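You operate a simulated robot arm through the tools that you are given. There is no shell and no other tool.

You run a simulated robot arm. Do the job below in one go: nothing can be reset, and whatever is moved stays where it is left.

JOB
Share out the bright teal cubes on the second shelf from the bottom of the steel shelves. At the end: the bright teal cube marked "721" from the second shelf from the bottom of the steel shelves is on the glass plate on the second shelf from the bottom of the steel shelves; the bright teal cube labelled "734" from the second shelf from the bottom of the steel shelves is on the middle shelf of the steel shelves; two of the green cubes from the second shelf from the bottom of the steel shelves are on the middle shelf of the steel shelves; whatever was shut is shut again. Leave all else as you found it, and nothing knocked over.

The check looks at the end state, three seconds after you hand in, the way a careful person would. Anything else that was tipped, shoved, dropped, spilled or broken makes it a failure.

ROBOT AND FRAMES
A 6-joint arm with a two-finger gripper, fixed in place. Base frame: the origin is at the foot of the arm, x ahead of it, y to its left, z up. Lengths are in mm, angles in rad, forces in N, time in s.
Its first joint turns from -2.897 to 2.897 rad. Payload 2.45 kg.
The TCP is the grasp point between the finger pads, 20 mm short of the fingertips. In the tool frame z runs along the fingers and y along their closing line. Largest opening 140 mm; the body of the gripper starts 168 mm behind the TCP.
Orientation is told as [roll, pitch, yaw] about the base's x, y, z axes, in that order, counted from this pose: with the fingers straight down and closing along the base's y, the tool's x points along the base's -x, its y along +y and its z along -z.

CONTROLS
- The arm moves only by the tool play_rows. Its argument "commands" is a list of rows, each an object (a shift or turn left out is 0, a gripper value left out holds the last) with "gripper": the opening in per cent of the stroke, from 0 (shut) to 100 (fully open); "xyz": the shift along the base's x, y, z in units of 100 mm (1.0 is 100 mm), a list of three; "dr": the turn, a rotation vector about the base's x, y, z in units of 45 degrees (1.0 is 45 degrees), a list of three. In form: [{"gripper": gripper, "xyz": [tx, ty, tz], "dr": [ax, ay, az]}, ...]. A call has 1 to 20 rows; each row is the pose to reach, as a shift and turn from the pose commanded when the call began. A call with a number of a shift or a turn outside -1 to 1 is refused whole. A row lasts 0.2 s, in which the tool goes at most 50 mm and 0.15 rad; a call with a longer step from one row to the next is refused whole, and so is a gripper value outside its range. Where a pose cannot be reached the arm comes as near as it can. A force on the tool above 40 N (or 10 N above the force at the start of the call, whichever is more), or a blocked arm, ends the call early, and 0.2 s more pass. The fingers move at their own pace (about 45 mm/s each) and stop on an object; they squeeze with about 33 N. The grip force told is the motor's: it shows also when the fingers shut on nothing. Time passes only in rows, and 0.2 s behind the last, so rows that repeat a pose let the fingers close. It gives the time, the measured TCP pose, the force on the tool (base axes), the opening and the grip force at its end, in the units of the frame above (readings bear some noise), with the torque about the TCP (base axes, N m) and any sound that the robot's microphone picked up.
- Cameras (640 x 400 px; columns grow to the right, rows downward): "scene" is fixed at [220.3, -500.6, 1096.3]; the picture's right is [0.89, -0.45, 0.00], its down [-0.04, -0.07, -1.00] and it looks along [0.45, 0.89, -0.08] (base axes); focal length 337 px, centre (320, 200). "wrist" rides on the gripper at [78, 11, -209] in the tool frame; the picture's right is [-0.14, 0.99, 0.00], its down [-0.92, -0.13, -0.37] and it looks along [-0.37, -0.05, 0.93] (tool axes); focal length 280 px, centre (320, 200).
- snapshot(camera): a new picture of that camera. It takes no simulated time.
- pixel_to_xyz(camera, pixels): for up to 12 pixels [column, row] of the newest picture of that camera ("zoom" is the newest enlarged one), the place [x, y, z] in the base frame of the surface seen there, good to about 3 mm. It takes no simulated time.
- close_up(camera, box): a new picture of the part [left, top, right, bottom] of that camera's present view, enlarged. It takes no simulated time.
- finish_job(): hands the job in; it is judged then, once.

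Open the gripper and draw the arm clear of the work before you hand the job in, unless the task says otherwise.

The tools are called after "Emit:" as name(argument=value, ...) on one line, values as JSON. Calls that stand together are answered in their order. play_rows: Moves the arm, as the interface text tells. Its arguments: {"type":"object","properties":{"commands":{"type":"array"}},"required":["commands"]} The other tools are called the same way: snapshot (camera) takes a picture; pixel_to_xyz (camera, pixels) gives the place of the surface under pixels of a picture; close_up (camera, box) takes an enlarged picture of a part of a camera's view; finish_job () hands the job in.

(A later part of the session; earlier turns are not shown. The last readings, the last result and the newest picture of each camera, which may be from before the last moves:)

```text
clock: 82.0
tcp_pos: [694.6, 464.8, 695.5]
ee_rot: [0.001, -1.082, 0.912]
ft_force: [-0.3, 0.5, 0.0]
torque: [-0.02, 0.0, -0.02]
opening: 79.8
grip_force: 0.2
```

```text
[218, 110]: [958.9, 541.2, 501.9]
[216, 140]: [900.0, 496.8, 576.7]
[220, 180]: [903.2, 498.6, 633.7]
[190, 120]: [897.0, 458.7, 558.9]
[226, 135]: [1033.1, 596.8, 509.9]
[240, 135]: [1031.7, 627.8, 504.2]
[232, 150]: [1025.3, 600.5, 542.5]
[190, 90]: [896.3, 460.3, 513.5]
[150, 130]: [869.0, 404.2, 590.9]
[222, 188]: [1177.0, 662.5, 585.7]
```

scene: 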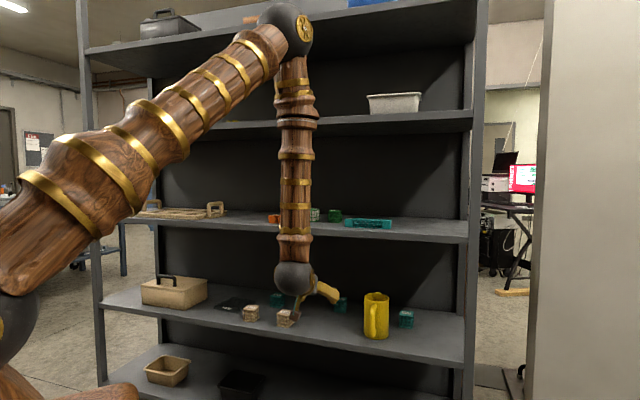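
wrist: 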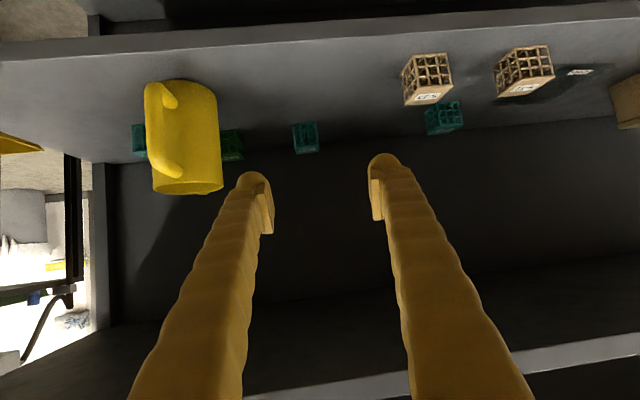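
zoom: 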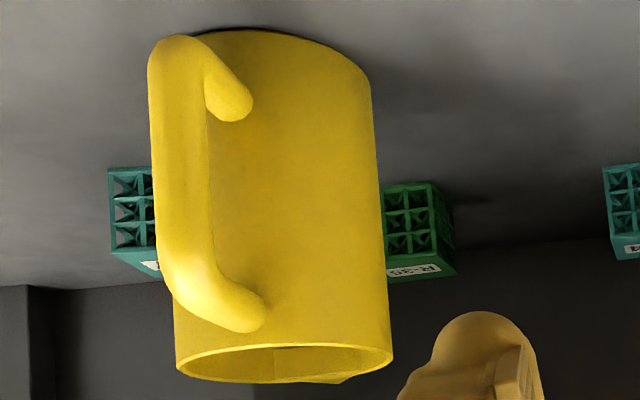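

R-35 (v≈-300) and the mug (left side v≈-285) leave enough room. 734 centre ≈(932.6,718.8), axis ≈50.5°. I trim the heading and advance onto the approach line.

Emit:
play_rows(commands=[{"xyz": [0.17, 0.12, -0.05], "dr": [0, 0, -0.01]}, {"xyz": [0.35, 0.25, -0.11], "dr": [0, 0, -0.02]}, {"xyz": [0.52, 0.37, -0.16], "dr": [0, 0, -0.03]}, {"xyz": [0.695, 0.495, -0.216], "dr": [0, 0, -0.038]}, {"xyz": [0.695, 0.495, -0.216], "dr": [0, 0, -0.038]}])

Emit:
play_rows(commands=[{"xyz": [0.14, 0.17, -0.117]}, {"xyz": [0.281, 0.341, -0.235]}, {"xyz": [0.421, 0.511, -0.352]}, {"xyz": [0.562, 0.682, -0.47]}, {"xyz": [0.562, 0.682, -0.47]}])

Emit:
snapshot(camera="wrist")

Emit:
snapshot(camera="scene")

```text
clock: 83.2
tcp_pos: [764.0, 515.0, 672.9]
ee_rot: [0.001, -1.082, 0.883]
ft_force: [-0.4, -0.2, -0.3]
torque: [0.0, 0.01, -0.04]
opening: 79.4
grip_force: 0.0
```

```text
clock: 84.4
tcp_pos: [820.9, 583.0, 625.1]
ee_rot: [0.003, -1.082, 0.882]
ft_force: [-0.4, 1.0, 0.0]
torque: [-0.02, -0.01, -0.02]
opening: 79.5
grip_force: 0.1
```

```text
taken
```

wrist: 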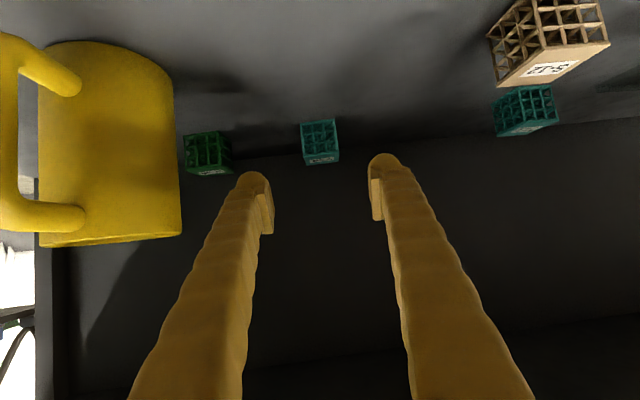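

```text
taken
```

scene: 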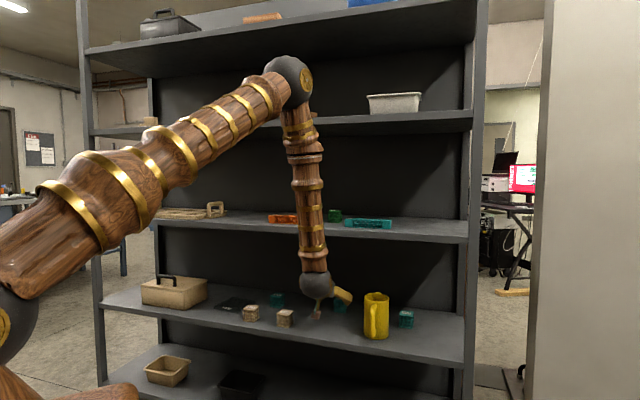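

734 is at (320,142), centred. I zoom for a last angle check before going on.

Emit:
close_up(camera="wrist", box=[288, 118, 352, 168])

Emit:
pixel_to_xyz(camera="zoom", pixels=[[140, 45], [480, 20], [165, 350], [320, 320], [490, 310], [330, 170]])

```text
8.00 times, centred on (320, 143) of wrist
```

zoom: 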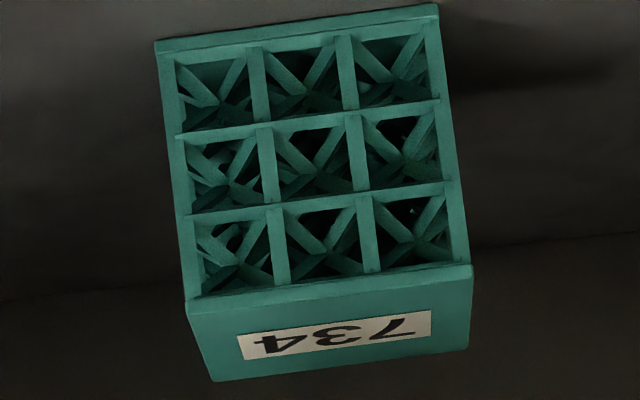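

```text
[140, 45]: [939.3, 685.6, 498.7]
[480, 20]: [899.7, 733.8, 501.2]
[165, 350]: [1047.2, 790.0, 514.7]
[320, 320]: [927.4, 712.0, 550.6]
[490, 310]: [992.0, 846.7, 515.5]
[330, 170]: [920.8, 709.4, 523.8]
```

The vanishing direction of the cube's edges agrees with my heading within ~1°. Advancing the next 100 mm.

Emit:
play_rows(commands=[{"xyz": [0.14, 0.17, -0.117]}, {"xyz": [0.281, 0.341, -0.235]}, {"xyz": [0.421, 0.511, -0.352]}, {"xyz": [0.562, 0.682, -0.47]}, {"xyz": [0.562, 0.682, -0.47]}])

Emit:
snapshot(camera="wrist")

Emit:
close_up(camera="scene", box=[260, 190, 400, 340])

Emit:
pixel_to_xyz(camera="zoom", pixels=[[285, 60], [290, 95], [295, 130], [300, 170], [305, 250]])

```text
clock: 85.6
tcp_pos: [878.2, 651.0, 578.0]
ee_rot: [0.001, -1.082, 0.882]
ft_force: [-1.0, 0.5, 0.5]
torque: [0.0, -0.02, -0.02]
opening: 79.9
grip_force: 0.2
```

```text
taken
```

wrist: 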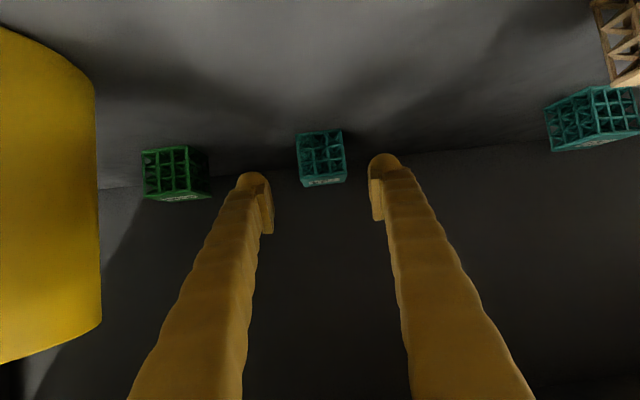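

```text
2.67 times, centred on (330, 265) of scene
```

zoom: 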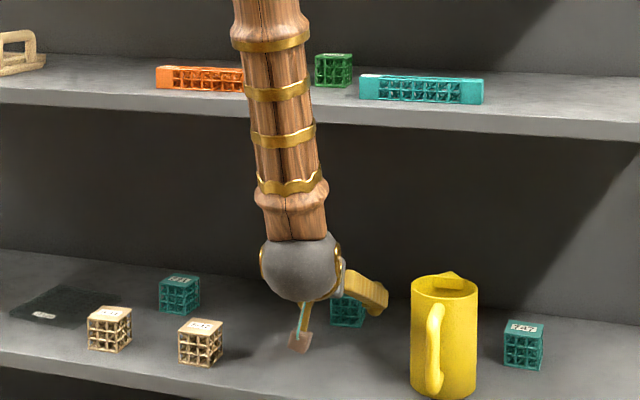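

```text
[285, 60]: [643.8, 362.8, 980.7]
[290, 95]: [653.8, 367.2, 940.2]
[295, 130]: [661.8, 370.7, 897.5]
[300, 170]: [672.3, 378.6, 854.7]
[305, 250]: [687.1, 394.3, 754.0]
```

Forearm clearance is ≈78 mm now; I go in the final ~100 mm to (932.6,718.8,533), slowly.

Emit:
play_rows(commands=[{"xyz": [0.09, 0.113, -0.075]}, {"xyz": [0.181, 0.226, -0.15]}, {"xyz": [0.272, 0.339, -0.225]}, {"xyz": [0.363, 0.452, -0.3]}, {"xyz": [0.454, 0.565, -0.375]}, {"xyz": [0.544, 0.678, -0.45]}, {"xyz": [0.544, 0.678, -0.45]}])

Emit:
snapshot(camera="wrist")

Emit:
close_up(camera="scene", box=[260, 190, 400, 340])

Emit:
pixel_to_xyz(camera="zoom", pixels=[[300, 60], [305, 95], [310, 130], [318, 170], [330, 250]])

```text
clock: 87.2
tcp_pos: [930.9, 718.4, 531.5]
ee_rot: [0.002, -1.082, 0.883]
ft_force: [0.7, -1.3, 0.2]
torque: [0.02, -0.03, 0.03]
opening: 79.9
grip_force: 0.0
```

```text
taken
```

wrist: 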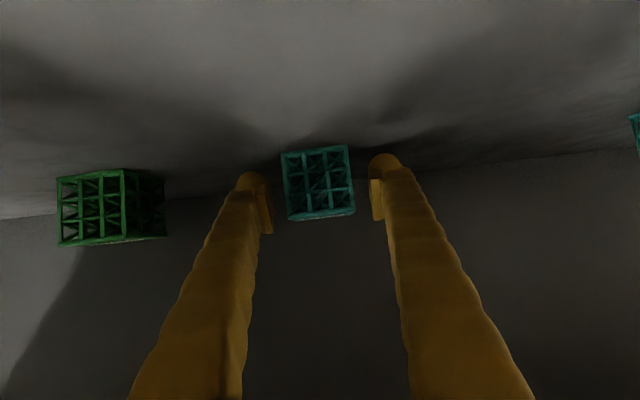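

```text
2.67 times, centred on (330, 265) of scene
```

zoom: 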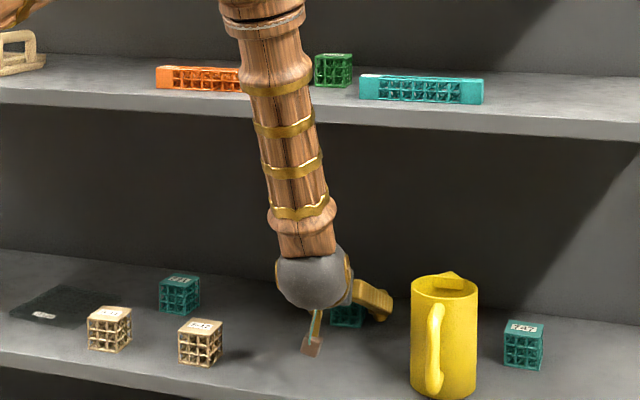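

```text
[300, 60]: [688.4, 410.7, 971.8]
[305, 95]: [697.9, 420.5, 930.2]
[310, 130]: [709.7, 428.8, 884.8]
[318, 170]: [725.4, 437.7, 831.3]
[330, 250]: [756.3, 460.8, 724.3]
```

Force is ≈0 and the forearm is still ~17–20 mm clear. 734 is between the pads at (318,182); closing.

Emit:
play_rows(commands=[{"gripper": 0}, {"gripper": 0}, {"gripper": 0}, {"gripper": 0}, {"gripper": 0}, {"gripper": 0}])

Emit:
snapshot(camera="wrist")

```text
clock: 88.6
tcp_pos: [931.2, 717.6, 533.0]
ee_rot: [0.002, -1.081, 0.883]
ft_force: [-0.1, -0.1, 0.0]
torque: [-0.02, 0.0, -0.01]
opening: 50.0
grip_force: 33.2
```

```text
taken
```

wrist: 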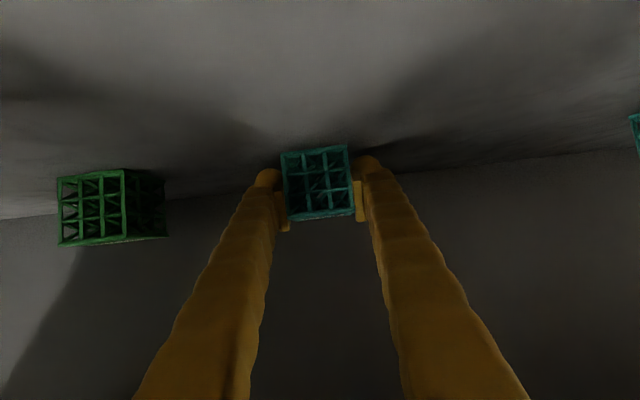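

Gripped at 50.0 mm. I retreat along the tool axis (back and up), which keeps the forearm moving away from the shelf edge.

Emit:
play_rows(commands=[{"xyz": [-0.08, -0.1, 0.1]}, {"xyz": [-0.18, -0.22, 0.2]}, {"xyz": [-0.31, -0.375, 0.3]}, {"xyz": [-0.435, -0.528, 0.4]}, {"xyz": [-0.56, -0.68, 0.5]}, {"xyz": [-0.56, -0.68, 0.5]}])

Emit:
snapshot(camera="wrist")

Emit:
snapshot(camera="scene")

```text
clock: 90.0
tcp_pos: [873.6, 651.3, 583.4]
ee_rot: [0.001, -1.084, 0.882]
ft_force: [0.5, 0.0, -0.5]
torque: [0.03, -0.02, 0.0]
opening: 50.0
grip_force: 33.2
```

```text
taken
```

wrist: 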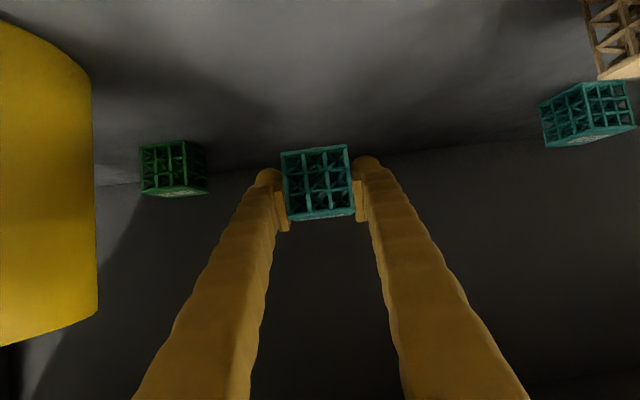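

```text
taken
```

scene: 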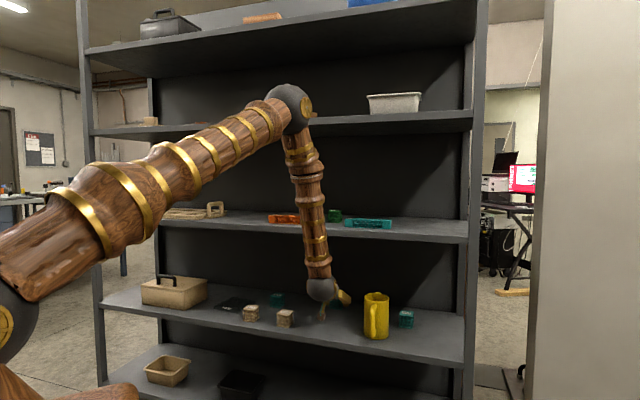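

734 is held, above the shelf. I pull out to u≈800, then raise while moving right and restoring the 34° tilt.

Emit:
play_rows(commands=[{"xyz": [-0.2, -0.2, 0.02]}, {"xyz": [-0.4, -0.4, 0.04]}, {"xyz": [-0.6, -0.6, 0.06]}, {"xyz": [-0.8, -0.8, 0.08]}, {"xyz": [-0.98, -0.98, 0.1]}])

Emit:
play_rows(commands=[{"xyz": [-0.2, -0.2, 0.02]}, {"xyz": [-0.4, -0.4, 0.04]}, {"xyz": [-0.6, -0.6, 0.06]}, {"xyz": [-0.8, -0.8, 0.08]}, {"xyz": [-0.98, -0.98, 0.1]}, {"xyz": [-0.98, -0.98, 0.1]}])

Emit:
play_rows(commands=[{"xyz": [0.04, -0.04, 0.25], "dr": [-0.025, 0.022, -0.031]}, {"xyz": [0.08, -0.08, 0.5], "dr": [-0.05, 0.045, -0.062]}, {"xyz": [0.12, -0.12, 0.75], "dr": [-0.075, 0.067, -0.094]}, {"xyz": [0.165, -0.165, 1.0], "dr": [-0.099, 0.0896, -0.125]}])

Emit:
play_rows(commands=[{"xyz": [0.04, -0.04, 0.25]}, {"xyz": [0.08, -0.08, 0.5]}, {"xyz": [0.12, -0.12, 0.75]}, {"xyz": [0.165, -0.165, 1.0]}])

Emit:
play_rows(commands=[{"xyz": [0.04, -0.04, 0.25]}, {"xyz": [0.08, -0.08, 0.5]}, {"xyz": [0.12, -0.12, 0.75]}, {"xyz": [0.165, -0.165, 1.0]}])

Emit:
play_rows(commands=[{"xyz": [0.04, -0.04, 0.25]}, {"xyz": [0.08, -0.08, 0.5]}, {"xyz": [0.12, -0.12, 0.75]}, {"xyz": [0.165, -0.165, 1.0]}, {"xyz": [0.165, -0.165, 1.0]}])

Emit:
snapshot(camera="wrist")

Emit:
snapshot(camera="scene")

```text
clock: 91.2
tcp_pos: [775.8, 550.7, 593.2]
ee_rot: [0.001, -1.083, 0.883]
ft_force: [0.1, 0.7, -0.4]
torque: [-0.01, 0.02, -0.01]
opening: 50.1
grip_force: 32.9
```

```text
clock: 92.6
tcp_pos: [679.7, 452.8, 604.6]
ee_rot: [0.001, -1.082, 0.883]
ft_force: [0.1, 0.3, -0.5]
torque: [-0.02, 0.01, 0.01]
opening: 50.0
grip_force: 32.6
```

```text
clock: 93.6
tcp_pos: [695.9, 437.6, 702.8]
ee_rot: [0.001, -0.975, 0.783]
ft_force: [-0.3, -1.3, -0.6]
torque: [0.0, 0.0, 0.0]
opening: 50.0
grip_force: 33.2
```

```text
clock: 94.6
tcp_pos: [714.3, 421.0, 803.9]
ee_rot: [0.002, -0.977, 0.784]
ft_force: [-0.1, 0.0, -1.1]
torque: [-0.01, 0.01, -0.01]
opening: 50.0
grip_force: 33.5
```

```text
clock: 95.6
tcp_pos: [729.0, 404.9, 901.9]
ee_rot: [0.0, -0.975, 0.787]
ft_force: [-0.7, 0.3, 0.4]
torque: [-0.02, -0.02, -0.03]
opening: 49.7
grip_force: 33.1
```

```text
clock: 96.8
tcp_pos: [745.0, 388.4, 1004.4]
ee_rot: [0.002, -0.978, 0.785]
ft_force: [-0.2, 0.1, -0.4]
torque: [-0.05, 0.01, -0.03]
opening: 50.0
grip_force: 33.0
```

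```text
taken
```

wrist: 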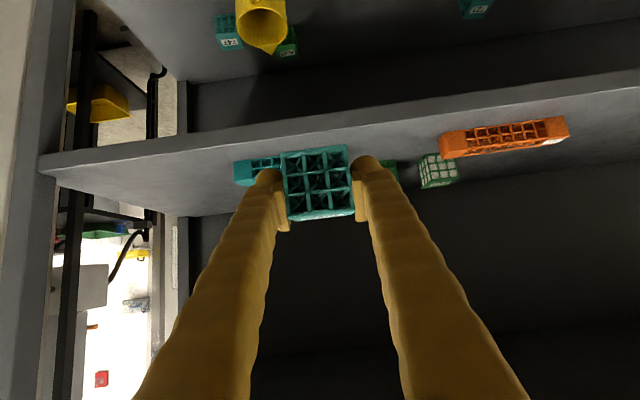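

```text
taken
```

scene: 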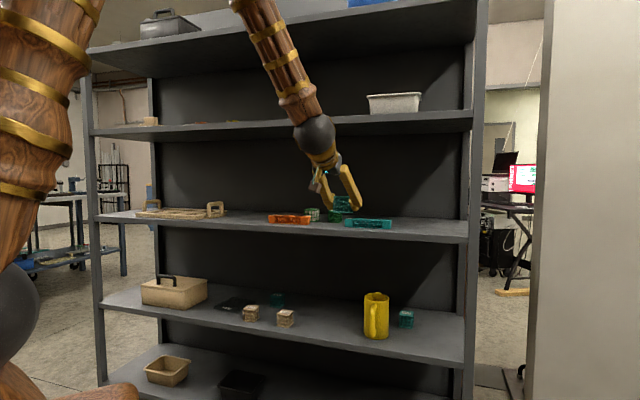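

Now I carry 734 over the teal block to C (937,576), behind it, and lower.

Emit:
play_rows(commands=[{"xyz": [0.19, 0.19, 0.02]}, {"xyz": [0.38, 0.38, 0.04]}, {"xyz": [0.58, 0.56, 0.05]}, {"xyz": [0.77, 0.75, 0.05]}, {"xyz": [0.96, 0.94, 0.05]}])

Emit:
play_rows(commands=[{"xyz": [0.19, 0.19, 0]}, {"xyz": [0.38, 0.38, 0]}, {"xyz": [0.58, 0.56, 0]}, {"xyz": [0.77, 0.75, 0]}, {"xyz": [0.96, 0.94, 0]}, {"xyz": [0.96, 0.94, 0]}])

Emit:
snapshot(camera="wrist")

Emit:
snapshot(camera="scene")

```text
clock: 98.0
tcp_pos: [840.3, 481.3, 1007.6]
ee_rot: [0.0, -0.977, 0.786]
ft_force: [0.2, -0.4, -0.2]
torque: [-0.01, 0.02, -0.01]
opening: 49.9
grip_force: 32.8
```

```text
clock: 99.4
tcp_pos: [936.9, 575.1, 1008.5]
ee_rot: [0.0, -0.978, 0.786]
ft_force: [-0.2, 0.8, -0.2]
torque: [-0.01, 0.04, -0.01]
opening: 50.0
grip_force: 33.0
```

```text
taken
```

wrist: 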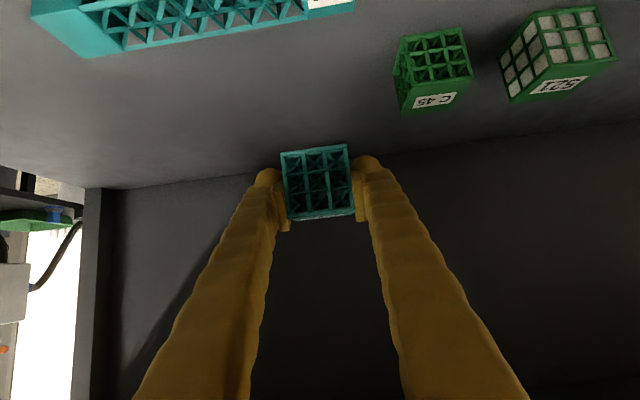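

```text
taken
```

scene: 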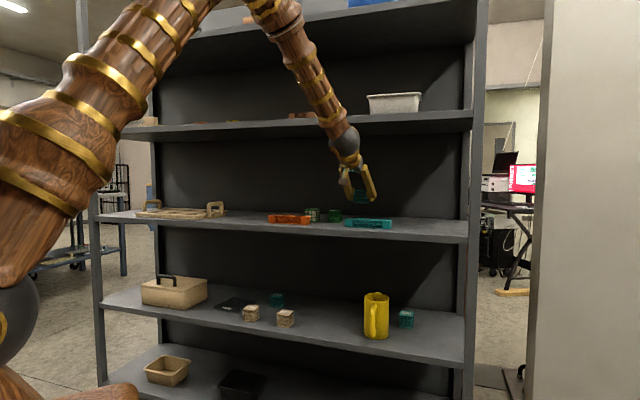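

The cube was gripped at a 28° tilt, so I must restore that tilt (I had changed it by 6°) for its base to be level. I rotate back here, then lower to z≈937.

Emit:
play_rows(commands=[{"dr": [0.032, -0.032, 0]}, {"dr": [0.064, -0.064, 0]}, {"dr": [0.0946, -0.0945, 0]}, {"dr": [0.0946, -0.0945, 0]}])

Emit:
play_rows(commands=[{"xyz": [0, 0, -0.12]}, {"xyz": [0, 0, -0.24]}, {"xyz": [0, 0, -0.36]}, {"xyz": [0, 0, -0.48]}, {"xyz": [0, 0, -0.6]}, {"xyz": [0, 0, -0.7]}, {"xyz": [0, 0, -0.7]}])

Emit:
snapshot(camera="wrist")

Emit:
close_up(camera="scene", box=[280, 110, 420, 240])

```text
clock: 100.4
tcp_pos: [936.6, 576.8, 1008.7]
ee_rot: [0.002, -1.081, 0.785]
ft_force: [0.4, 0.5, -0.1]
torque: [-0.02, 0.03, 0.0]
opening: 49.9
grip_force: 32.8
```

```text
clock: 102.0
tcp_pos: [937.0, 575.1, 936.5]
ee_rot: [0.002, -1.082, 0.784]
ft_force: [0.0, 1.2, 0.1]
torque: [0.02, -0.02, -0.01]
opening: 49.8
grip_force: 33.1
```

```text
taken
```

wrist: 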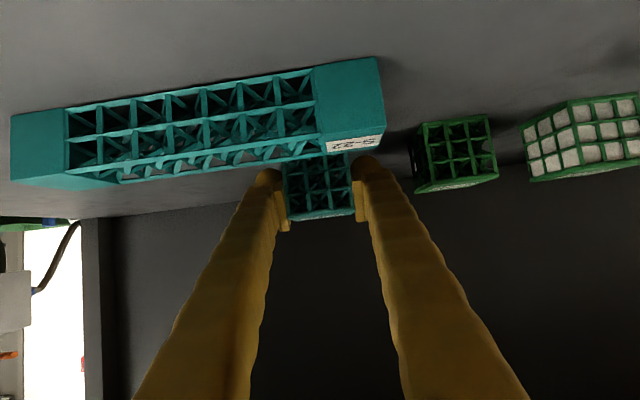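

```text
3.08 times, centred on (350, 175) of scene
```

zoom: 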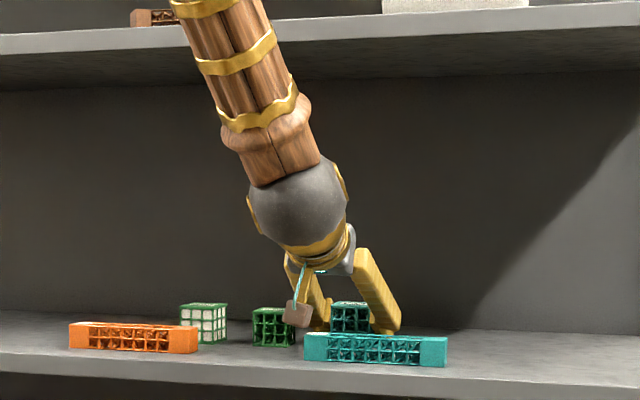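

Ease down in small steps to contact.

Emit:
play_rows(commands=[{"xyz": [0, 0, -0.01]}, {"xyz": [0, 0, -0.02]}, {"xyz": [0, 0, -0.03]}, {"xyz": [0, 0, -0.03]}])

Emit:
play_rows(commands=[{"xyz": [0, 0, -0.01]}, {"xyz": [0, 0, -0.01]}])

Emit:
play_rows(commands=[{"xyz": [0, 0, -0.005]}, {"xyz": [0, 0, -0.005]}])

```text
clock: 103.0
tcp_pos: [936.6, 575.6, 935.4]
ee_rot: [0.002, -1.082, 0.784]
ft_force: [-0.4, -0.5, 0.0]
torque: [0.01, 0.0, -0.02]
opening: 49.8
grip_force: 33.2
```

```text
clock: 103.6
tcp_pos: [937.0, 575.4, 932.4]
ee_rot: [0.001, -1.082, 0.783]
ft_force: [0.2, 0.0, -1.0]
torque: [-0.05, 0.0, 0.01]
opening: 49.8
grip_force: 33.0
```

```text
clock: 104.2
tcp_pos: [936.4, 576.1, 932.8]
ee_rot: [0.001, -1.082, 0.784]
ft_force: [0.4, 0.6, -0.7]
torque: [0.04, 0.03, -0.03]
opening: 49.9
grip_force: 32.9
```

Still no contact; two further half-millimetre steps.

Emit:
play_rows(commands=[{"xyz": [0, 0, -0.007]}, {"xyz": [0, 0, -0.007]}])

Emit:
play_rows(commands=[{"xyz": [0, 0, -0.006]}, {"xyz": [0, 0, -0.006]}])

```text
clock: 104.8
tcp_pos: [937.3, 576.5, 933.9]
ee_rot: [0.004, -1.083, 0.785]
ft_force: [-0.6, 0.1, 4.8]
torque: [-0.04, -0.07, 0.02]
opening: 49.8
grip_force: 33.3
```

```text
clock: 105.4
tcp_pos: [936.3, 576.5, 933.2]
ee_rot: [0.001, -1.082, 0.784]
ft_force: [0.3, -2.9, 7.4]
torque: [-0.08, -0.16, -0.03]
opening: 49.8
grip_force: 32.8
```

Contact at 7.4 N. Release by opening to ~66 mm.

Emit:
play_rows(commands=[{"gripper": 40, "xyz": [0, 0, 0.003]}, {"gripper": 44, "xyz": [0, 0, 0.003]}, {"gripper": 48, "xyz": [0, 0, 0.003]}, {"gripper": 48, "xyz": [0, 0, 0.003]}])

Emit:
snapshot(camera="wrist")

```text
clock: 106.4
tcp_pos: [937.2, 576.7, 933.4]
ee_rot: [0.001, -1.082, 0.783]
ft_force: [-0.1, -0.1, 0.0]
torque: [-0.02, 0.03, -0.02]
opening: 67.3
grip_force: 0.0
```

```text
taken
```

wrist: 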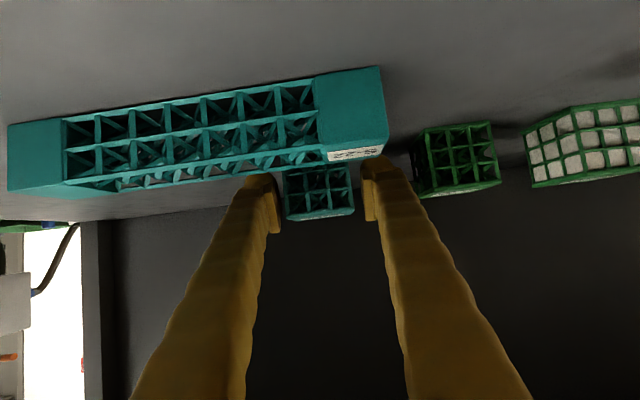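

Released; 734 stands free behind the teal block. Backing out along the tool axis.

Emit:
play_rows(commands=[{"xyz": [-0.125, -0.125, 0.1]}, {"xyz": [-0.25, -0.25, 0.2]}, {"xyz": [-0.375, -0.375, 0.3]}, {"xyz": [-0.5, -0.5, 0.4]}, {"xyz": [-0.625, -0.624, 0.5]}])

Emit:
play_rows(commands=[{"xyz": [-0.25, -0.25, 0.05]}, {"xyz": [-0.5, -0.5, 0.1]}, {"xyz": [-0.75, -0.75, 0.15]}, {"xyz": [-1.0, -1.0, 0.2]}])

Emit:
play_rows(commands=[{"xyz": [-0.1, -0.1, 0]}, {"xyz": [-0.2, -0.2, 0]}, {"xyz": [-0.3, -0.3, 0]}, {"xyz": [-0.3, -0.3, 0]}])

Emit:
snapshot(camera="wrist")

Emit:
close_up(camera="scene", box=[240, 190, 420, 340])

```text
clock: 107.6
tcp_pos: [873.4, 512.5, 982.3]
ee_rot: [0.003, -1.081, 0.785]
ft_force: [-0.6, 0.6, 0.1]
torque: [0.03, -0.05, 0.0]
opening: 67.3
grip_force: 0.1
```

```text
clock: 108.6
tcp_pos: [776.3, 414.3, 1002.4]
ee_rot: [0.002, -1.082, 0.784]
ft_force: [0.9, 1.0, 0.6]
torque: [-0.02, 0.0, -0.03]
opening: 67.3
grip_force: 0.1
```

```text
clock: 109.6
tcp_pos: [745.1, 384.1, 1002.2]
ee_rot: [0.002, -1.082, 0.786]
ft_force: [0.1, -0.7, 0.3]
torque: [-0.01, 0.01, 0.01]
opening: 67.2
grip_force: 0.1
```

```text
taken
```

wrist: 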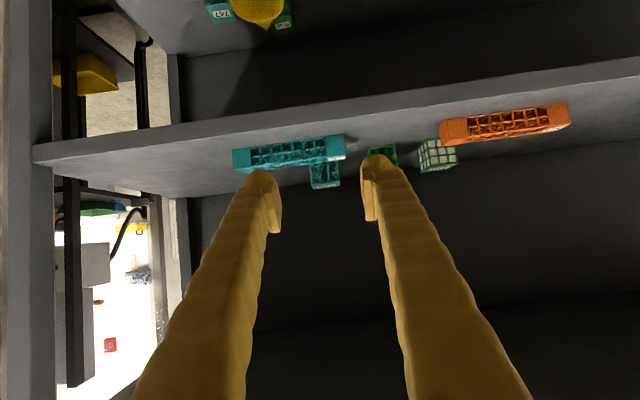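

```text
2.67 times, centred on (330, 265) of scene
```

zoom: 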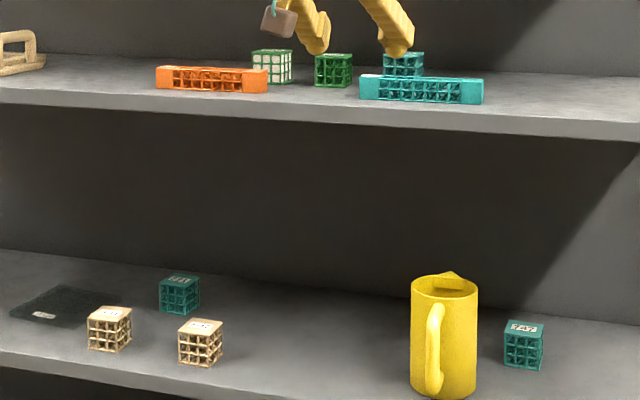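

All three are on the middle shelf, nothing disturbed. Now I swing left and down in front of the shelves toward cube 721's approach, heading 39.4°, tilt 34°.

Emit:
play_rows(commands=[{"gripper": 57, "xyz": [-0.19, 0.19, -0.2]}, {"xyz": [-0.38, 0.38, -0.4]}, {"xyz": [-0.57, 0.57, -0.6]}, {"xyz": [-0.76, 0.76, -0.8]}, {"xyz": [-0.95, 0.95, -1.0]}])

Emit:
play_rows(commands=[{"xyz": [-0.19, 0.19, -0.2], "dr": [-0.019, 0.019, -0.025]}, {"xyz": [-0.38, 0.38, -0.4], "dr": [-0.037, 0.038, -0.05]}, {"xyz": [-0.57, 0.57, -0.6], "dr": [-0.056, 0.057, -0.074]}, {"xyz": [-0.76, 0.76, -0.8], "dr": [-0.075, 0.076, -0.1]}, {"xyz": [-0.95, 0.95, -1.0], "dr": [-0.0936, 0.095, -0.1235]}])

Emit:
play_rows(commands=[{"xyz": [-0.19, 0.19, -0.2]}, {"xyz": [-0.38, 0.38, -0.4]}, {"xyz": [-0.57, 0.57, -0.6]}, {"xyz": [-0.76, 0.76, -0.8]}, {"xyz": [-0.95, 0.95, -1.0]}, {"xyz": [-0.95, 0.95, -1.0]}])

Emit:
snapshot(camera="wrist")

Emit:
snapshot(camera="scene")

```text
clock: 110.8
tcp_pos: [649.1, 478.2, 902.4]
ee_rot: [0.001, -1.082, 0.785]
ft_force: [-0.5, -0.4, 0.0]
torque: [0.03, 0.0, 0.01]
opening: 79.9
grip_force: 0.0
```

```text
clock: 112.0
tcp_pos: [553.1, 574.6, 803.1]
ee_rot: [-0.005, -0.978, 0.695]
ft_force: [-0.1, -0.1, 0.6]
torque: [0.01, -0.02, 0.04]
opening: 80.0
grip_force: 0.1
```

```text
clock: 113.4
tcp_pos: [458.8, 669.6, 705.4]
ee_rot: [-0.007, -0.977, 0.696]
ft_force: [-0.5, 0.1, -0.2]
torque: [0.01, -0.03, 0.0]
opening: 80.0
grip_force: 0.0
```

```text
taken
```

wrist: 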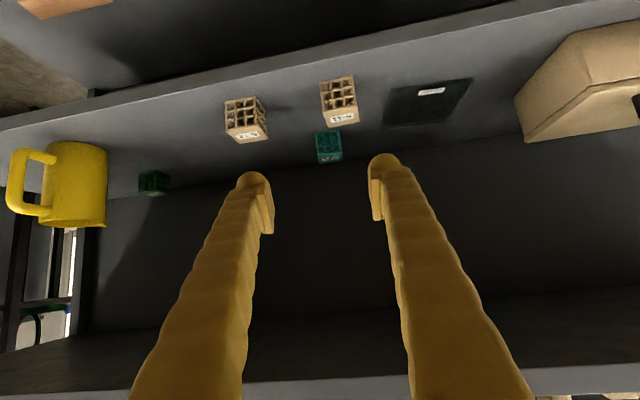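

```text
taken
```

scene: 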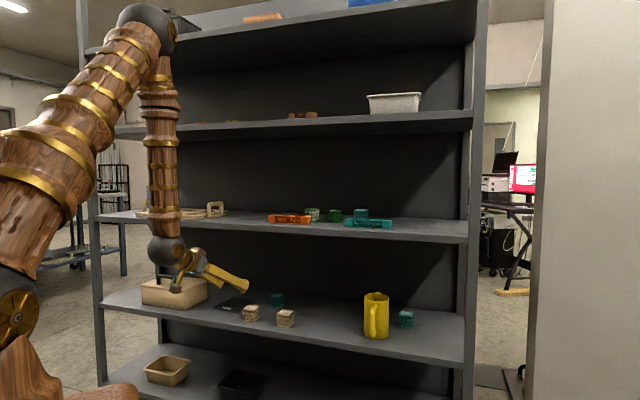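

721 is at (328,146), the plate at (428,102), S-11 at (339,100). I zoom on both to refine positions.

Emit:
close_up(camera="wrist", box=[304, 128, 352, 165])

Emit:
pixel_to_xyz(camera="zoom", pixels=[[150, 75], [460, 55], [165, 320], [450, 290], [310, 200], [310, 340], [200, 350], [440, 330]])

Emit:
close_up(camera="wrist", box=[370, 65, 490, 140])

Emit:
pixel_to_xyz(camera="wrist", pixels=[[392, 90], [472, 79], [446, 121], [383, 125], [431, 91], [440, 91], [421, 92], [515, 97], [527, 140], [524, 120]])

```text
10.81 times, centred on (328, 146) of wrist
```

zoom: 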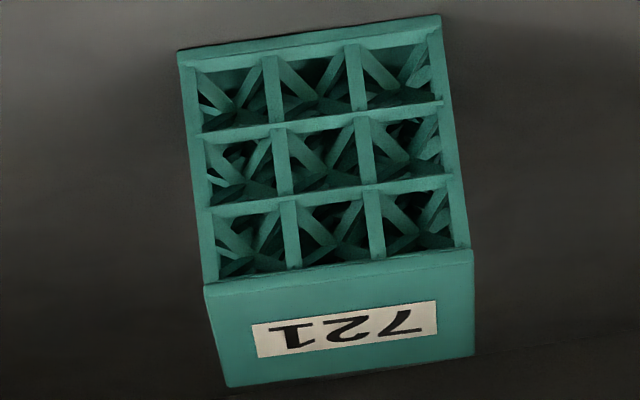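

```text
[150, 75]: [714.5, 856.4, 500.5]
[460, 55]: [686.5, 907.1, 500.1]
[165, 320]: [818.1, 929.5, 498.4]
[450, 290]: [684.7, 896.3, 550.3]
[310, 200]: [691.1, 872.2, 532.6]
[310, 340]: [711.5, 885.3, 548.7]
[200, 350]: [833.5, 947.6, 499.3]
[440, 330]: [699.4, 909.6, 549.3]
```

```text
5.33 times, centred on (430, 102) of wrist
```

zoom: 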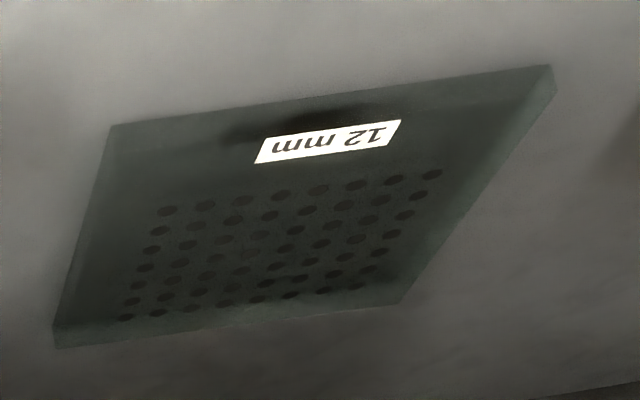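

```text
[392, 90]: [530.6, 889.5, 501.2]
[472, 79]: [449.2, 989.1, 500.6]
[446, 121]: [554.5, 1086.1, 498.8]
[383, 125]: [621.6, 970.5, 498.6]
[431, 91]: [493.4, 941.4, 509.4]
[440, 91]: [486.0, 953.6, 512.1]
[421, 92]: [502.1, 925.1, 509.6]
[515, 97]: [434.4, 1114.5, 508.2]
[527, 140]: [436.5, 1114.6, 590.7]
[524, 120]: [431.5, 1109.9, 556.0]
```

721's edges line up with my heading within 0.2°; its centre is ≈(706.5,887.5). The plate's centre is ≈(539,985), top z≈511. I move to the approach line and advance 100 mm.

Emit:
play_rows(commands=[{"xyz": [0.14, 0.145, -0.01]}, {"xyz": [0.285, 0.29, -0.03]}, {"xyz": [0.43, 0.44, -0.04]}, {"xyz": [0.57, 0.584, -0.05]}, {"xyz": [0.57, 0.584, -0.05]}])

Emit:
play_rows(commands=[{"xyz": [0.159, 0.133, -0.14]}, {"xyz": [0.318, 0.266, -0.28]}, {"xyz": [0.477, 0.399, -0.419]}, {"xyz": [0.636, 0.532, -0.559]}, {"xyz": [0.636, 0.532, -0.559]}])

Emit:
snapshot(camera="wrist")

Emit:
snapshot(camera="scene")

```text
clock: 114.6
tcp_pos: [516.3, 726.8, 698.1]
ee_rot: [-0.006, -0.977, 0.694]
ft_force: [0.2, 0.7, 0.1]
torque: [-0.01, 0.01, -0.01]
opening: 80.0
grip_force: 0.0
```

```text
clock: 115.8
tcp_pos: [581.5, 778.2, 641.3]
ee_rot: [-0.006, -0.979, 0.693]
ft_force: [0.5, 0.0, -0.2]
torque: [0.01, -0.02, 0.02]
opening: 79.8
grip_force: 0.1
```

```text
taken
```

wrist: 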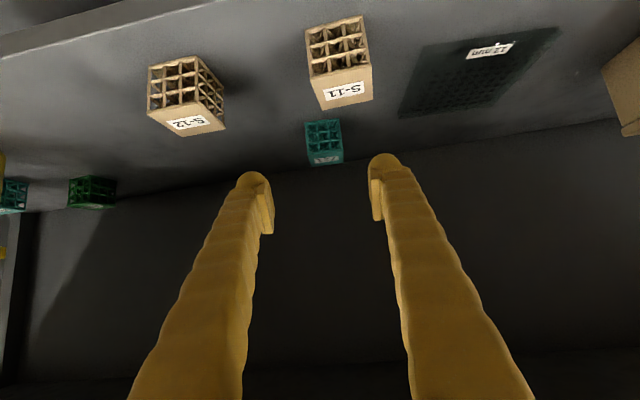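

```text
taken
```

scene: 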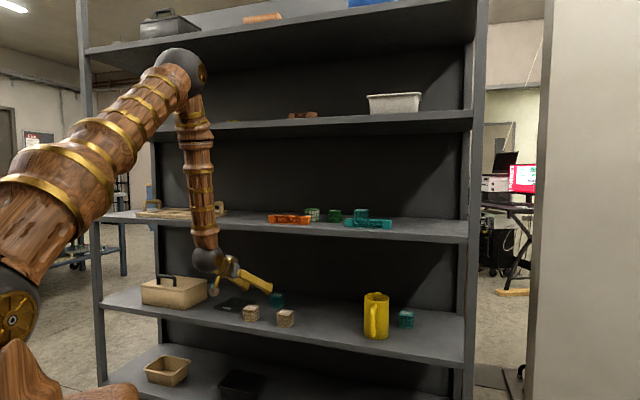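

The cube is centred at (323,143); I correct a few millimetres and advance to 100 mm before the grasp.

Emit:
play_rows(commands=[{"xyz": [0.153, 0.14, -0.131]}, {"xyz": [0.307, 0.28, -0.262]}, {"xyz": [0.46, 0.42, -0.393]}, {"xyz": [0.614, 0.561, -0.524]}, {"xyz": [0.614, 0.561, -0.524]}])

Emit:
snapshot(camera="wrist")

Emit:
close_up(camera="scene", box=[160, 190, 320, 340])

Emit:
pixel_to_xyz(camera="zoom", pixels=[[240, 40], [250, 80], [255, 110], [260, 150], [275, 210]])

```text
clock: 117.0
tcp_pos: [641.9, 836.1, 590.4]
ee_rot: [-0.007, -0.978, 0.696]
ft_force: [0.5, 0.7, 0.4]
torque: [0.01, -0.05, -0.02]
opening: 79.8
grip_force: 0.1
```

```text
taken
```

wrist: 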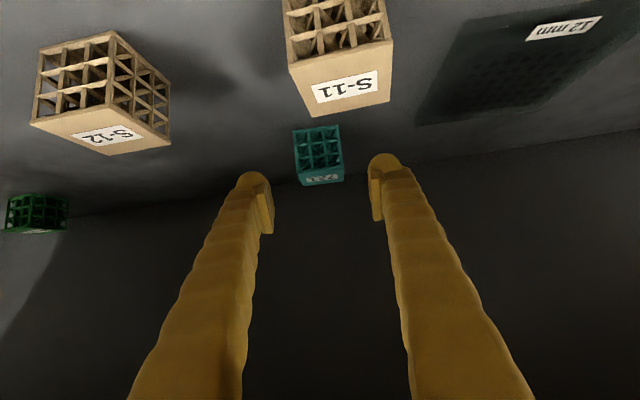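

```text
2.67 times, centred on (240, 265) of scene
```

zoom: 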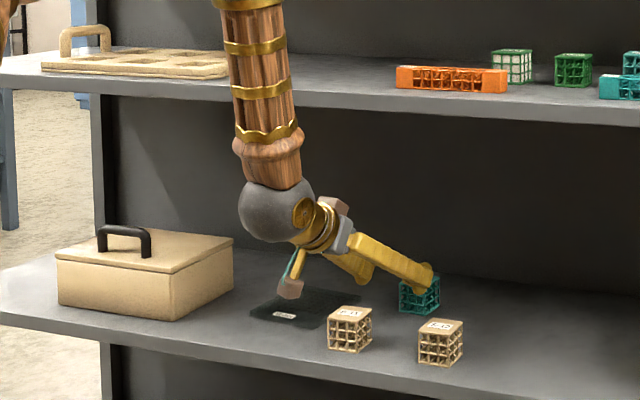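

```text
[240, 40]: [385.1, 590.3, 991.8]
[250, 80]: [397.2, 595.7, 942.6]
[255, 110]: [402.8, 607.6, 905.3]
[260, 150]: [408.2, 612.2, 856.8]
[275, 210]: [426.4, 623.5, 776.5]
```

Alignment is good; S-11 is below the camera, so for extra margin I finish with 2° more tilt and TCP z=536. Final advance to (706.5,887.5,536).

Emit:
play_rows(commands=[{"xyz": [0.108, 0.086, -0.08], "dr": [-0.006, 0.007, 0]}, {"xyz": [0.215, 0.171, -0.17], "dr": [-0.012, 0.014, 0]}, {"xyz": [0.323, 0.257, -0.26], "dr": [-0.018, 0.021, 0]}, {"xyz": [0.431, 0.343, -0.355], "dr": [-0.024, 0.028, 0]}, {"xyz": [0.538, 0.428, -0.45], "dr": [-0.0286, 0.0342, 0]}, {"xyz": [0.646, 0.514, -0.544], "dr": [-0.0286, 0.0342, 0]}, {"xyz": [0.646, 0.514, -0.544], "dr": [-0.0286, 0.0342, 0]}])

Emit:
snapshot(camera="wrist")

Emit:
close_up(camera="scene", box=[160, 190, 320, 340])

Emit:
pixel_to_xyz(camera="zoom", pixels=[[260, 40], [268, 80], [275, 110], [285, 150], [300, 225], [318, 300]])

```text
clock: 118.6
tcp_pos: [705.3, 887.5, 535.5]
ee_rot: [-0.006, -0.942, 0.695]
ft_force: [-0.5, -0.7, 0.4]
torque: [-0.01, -0.01, -0.01]
opening: 79.9
grip_force: 0.1
```

```text
taken
```

wrist: 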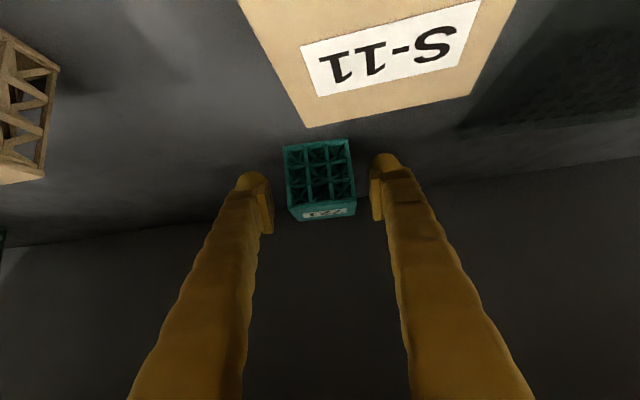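

```text
2.67 times, centred on (240, 265) of scene
```

zoom: 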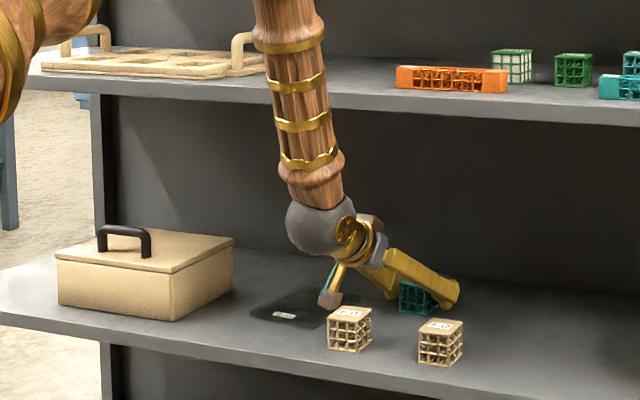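

```text
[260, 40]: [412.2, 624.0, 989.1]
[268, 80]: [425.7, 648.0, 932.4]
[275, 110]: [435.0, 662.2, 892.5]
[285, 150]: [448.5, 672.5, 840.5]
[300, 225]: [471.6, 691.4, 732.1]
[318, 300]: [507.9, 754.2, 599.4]
```

Forearm clearance ≈50 mm, force ≈0; 721 is between the pads at (320,180). Closing.

Emit:
play_rows(commands=[{"gripper": 0}, {"gripper": 0}, {"gripper": 0}, {"gripper": 0}, {"gripper": 0}, {"gripper": 0}])

Emit:
snapshot(camera="wrist")

```text
clock: 120.0
tcp_pos: [706.1, 887.5, 535.8]
ee_rot: [-0.007, -0.942, 0.695]
ft_force: [1.1, -0.1, 0.4]
torque: [0.0, 0.01, 0.0]
opening: 50.2
grip_force: 32.4
```

```text
taken
```

wrist: 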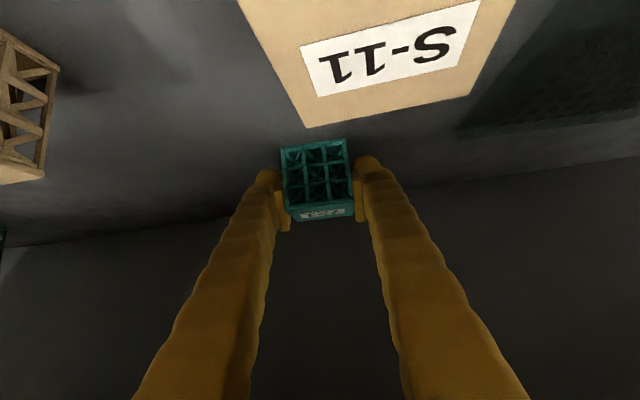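

Gripped at 50.2 mm. I lift 60 mm straight up, then carry it toward the plate centre (539,985).

Emit:
play_rows(commands=[{"xyz": [0, 0, 0.12]}, {"xyz": [0, 0, 0.24]}, {"xyz": [0, 0, 0.36]}, {"xyz": [0, 0, 0.48]}, {"xyz": [0, 0, 0.6]}, {"xyz": [0, 0, 0.6]}])

Emit:
play_rows(commands=[{"xyz": [-0.16, 0.09, 0]}, {"xyz": [-0.32, 0.19, 0]}, {"xyz": [-0.48, 0.28, 0]}, {"xyz": [-0.64, 0.37, 0]}, {"xyz": [-0.84, 0.49, 0]}, {"xyz": [-0.84, 0.49, 0]}])

Emit:
snapshot(camera="wrist")

Emit:
snapshot(camera="scene")

```text
clock: 121.4
tcp_pos: [706.4, 887.4, 595.6]
ee_rot: [-0.008, -0.943, 0.695]
ft_force: [0.5, 0.1, 0.3]
torque: [-0.04, 0.02, -0.04]
opening: 50.0
grip_force: 33.3
```

```text
clock: 122.8
tcp_pos: [621.5, 935.7, 594.4]
ee_rot: [-0.007, -0.943, 0.693]
ft_force: [0.6, 1.1, 0.1]
torque: [0.0, -0.01, -0.04]
opening: 49.9
grip_force: 32.9
```

```text
taken
```

wrist: 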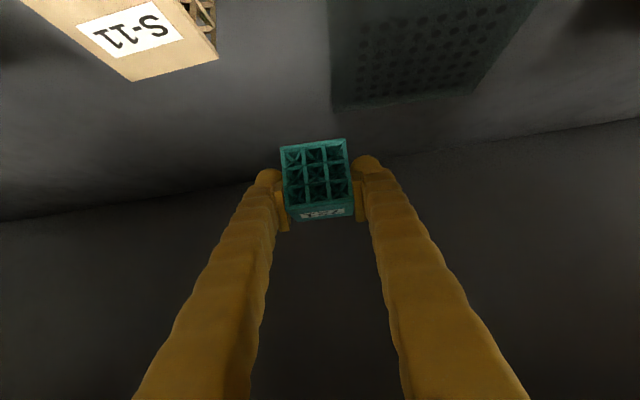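

```text
taken
```

scene: 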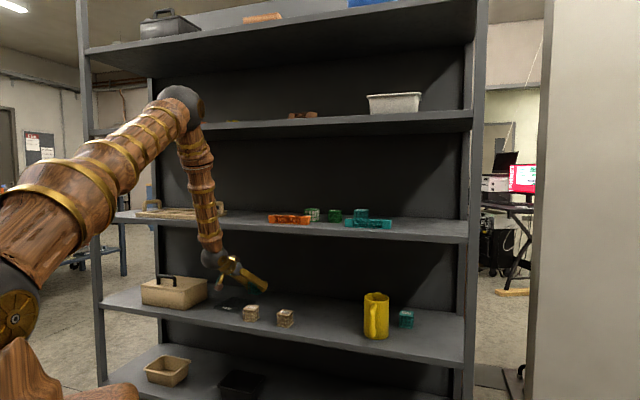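

Half the way; continuing to above the plate centre.

Emit:
play_rows(commands=[{"xyz": [-0.16, 0.09, 0]}, {"xyz": [-0.32, 0.19, 0]}, {"xyz": [-0.48, 0.28, 0]}, {"xyz": [-0.64, 0.38, 0]}, {"xyz": [-0.82, 0.49, 0]}, {"xyz": [-0.82, 0.49, 0]}])

Emit:
snapshot(camera="wrist")

Emit:
close_up(camera="scene", box=[140, 220, 300, 340])

```text
clock: 124.2
tcp_pos: [538.9, 985.5, 596.3]
ee_rot: [-0.006, -0.942, 0.695]
ft_force: [0.1, -0.7, -0.6]
torque: [0.01, 0.03, 0.01]
opening: 50.1
grip_force: 32.8
```

```text
taken
```

wrist: 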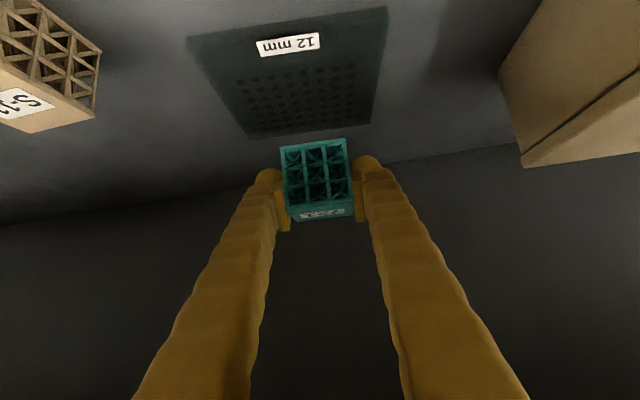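

```text
3.33 times, centred on (220, 280) of scene
```

zoom: 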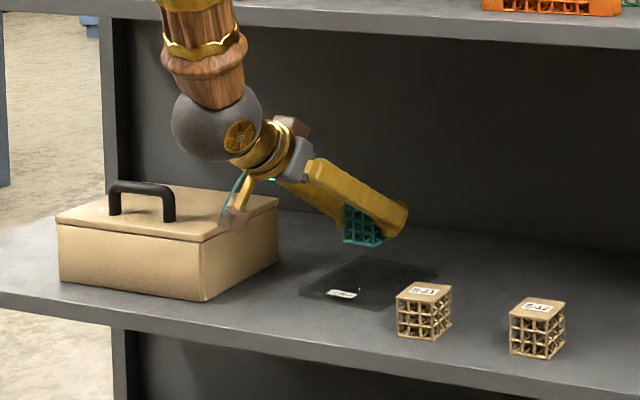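

I verify the plate's corners from this closer view before lowering.

Emit:
close_up(camera="wrist", box=[170, 0, 410, 150])

Emit:
pixel_to_xyz(camera="wrist", pixels=[[192, 38], [386, 10], [368, 123], [247, 136], [288, 45], [262, 47], [317, 40], [240, 90], [376, 70]])

```text
2.67 times, centred on (290, 75) of wrist
```

zoom: 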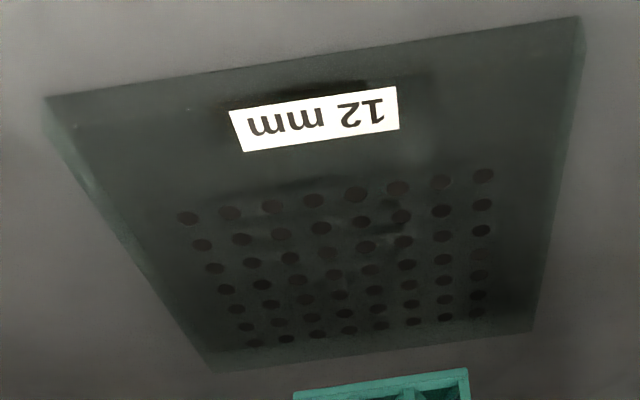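

```text
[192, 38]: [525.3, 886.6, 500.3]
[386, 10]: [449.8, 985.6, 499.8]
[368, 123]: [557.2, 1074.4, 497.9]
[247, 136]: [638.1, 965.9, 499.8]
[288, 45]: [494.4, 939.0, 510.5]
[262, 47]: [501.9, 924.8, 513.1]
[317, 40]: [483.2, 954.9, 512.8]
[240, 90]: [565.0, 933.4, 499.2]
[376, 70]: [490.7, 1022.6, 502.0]
```

The plate centre comes out ≈(538,981); I lower with a 4 mm shift forward to z≈553, then ease down.

Emit:
play_rows(commands=[{"xyz": [-0.02, -0.02, -0.1]}, {"xyz": [-0.04, -0.04, -0.2]}, {"xyz": [-0.04, -0.04, -0.3]}, {"xyz": [-0.04, -0.04, -0.38]}, {"xyz": [-0.04, -0.04, -0.43]}, {"xyz": [-0.04, -0.04, -0.43]}])

Emit:
play_rows(commands=[{"xyz": [0, 0, -0.01]}, {"xyz": [0, 0, -0.02]}, {"xyz": [0, 0, -0.03]}, {"xyz": [0, 0, -0.03]}])

Emit:
snapshot(camera="wrist")

Emit:
close_up(camera="scene", box=[180, 260, 280, 330])

```text
clock: 125.6
tcp_pos: [535.0, 983.1, 552.3]
ee_rot: [-0.006, -0.943, 0.693]
ft_force: [-0.3, 0.1, -0.1]
torque: [-0.05, 0.03, -0.01]
opening: 50.0
grip_force: 33.4
```

```text
clock: 126.6
tcp_pos: [535.3, 981.4, 549.0]
ee_rot: [-0.008, -0.943, 0.695]
ft_force: [0.4, -0.3, -0.2]
torque: [0.02, 0.03, 0.02]
opening: 49.8
grip_force: 33.7
```

```text
taken
```

wrist: 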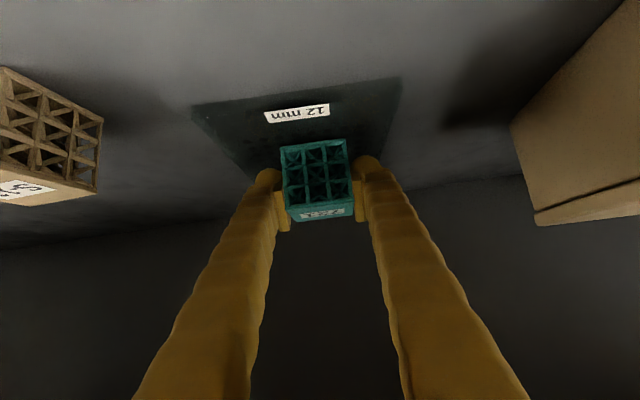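

```text
5.71 times, centred on (230, 295) of scene
```

zoom: 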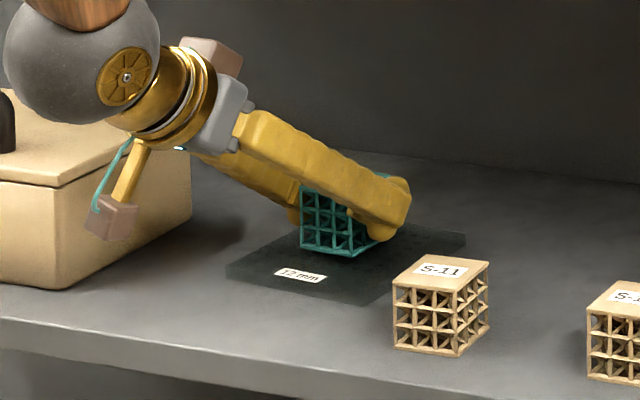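

The cube is slightly toward the plate's back; I recentre by about (-2,-9) mm while 5 mm higher, then come down again.

Emit:
play_rows(commands=[{"xyz": [0, 0, 0.05]}, {"xyz": [-0.01, -0.05, 0.05]}, {"xyz": [-0.02, -0.09, 0.05]}, {"xyz": [-0.02, -0.09, 0.02]}, {"xyz": [-0.02, -0.09, 0]}, {"xyz": [-0.02, -0.09, 0]}])

Emit:
play_rows(commands=[{"xyz": [0, 0, -0.01]}, {"xyz": [0, 0, -0.01]}])

Emit:
play_rows(commands=[{"xyz": [0, 0, -0.005]}, {"xyz": [0, 0, -0.005]}])

```text
clock: 128.0
tcp_pos: [533.5, 973.1, 549.4]
ee_rot: [-0.006, -0.943, 0.695]
ft_force: [-0.2, -0.3, -0.9]
torque: [0.01, 0.02, 0.0]
opening: 49.6
grip_force: 33.2
```

```text
clock: 128.6
tcp_pos: [534.1, 972.4, 548.6]
ee_rot: [-0.005, -0.943, 0.693]
ft_force: [-0.2, -0.4, -0.6]
torque: [-0.01, -0.04, 0.01]
opening: 49.7
grip_force: 32.7
```

```text
clock: 129.2
tcp_pos: [533.6, 972.5, 548.2]
ee_rot: [-0.006, -0.943, 0.693]
ft_force: [-0.3, -0.2, -0.2]
torque: [-0.02, 0.01, 0.02]
opening: 49.9
grip_force: 32.7
```

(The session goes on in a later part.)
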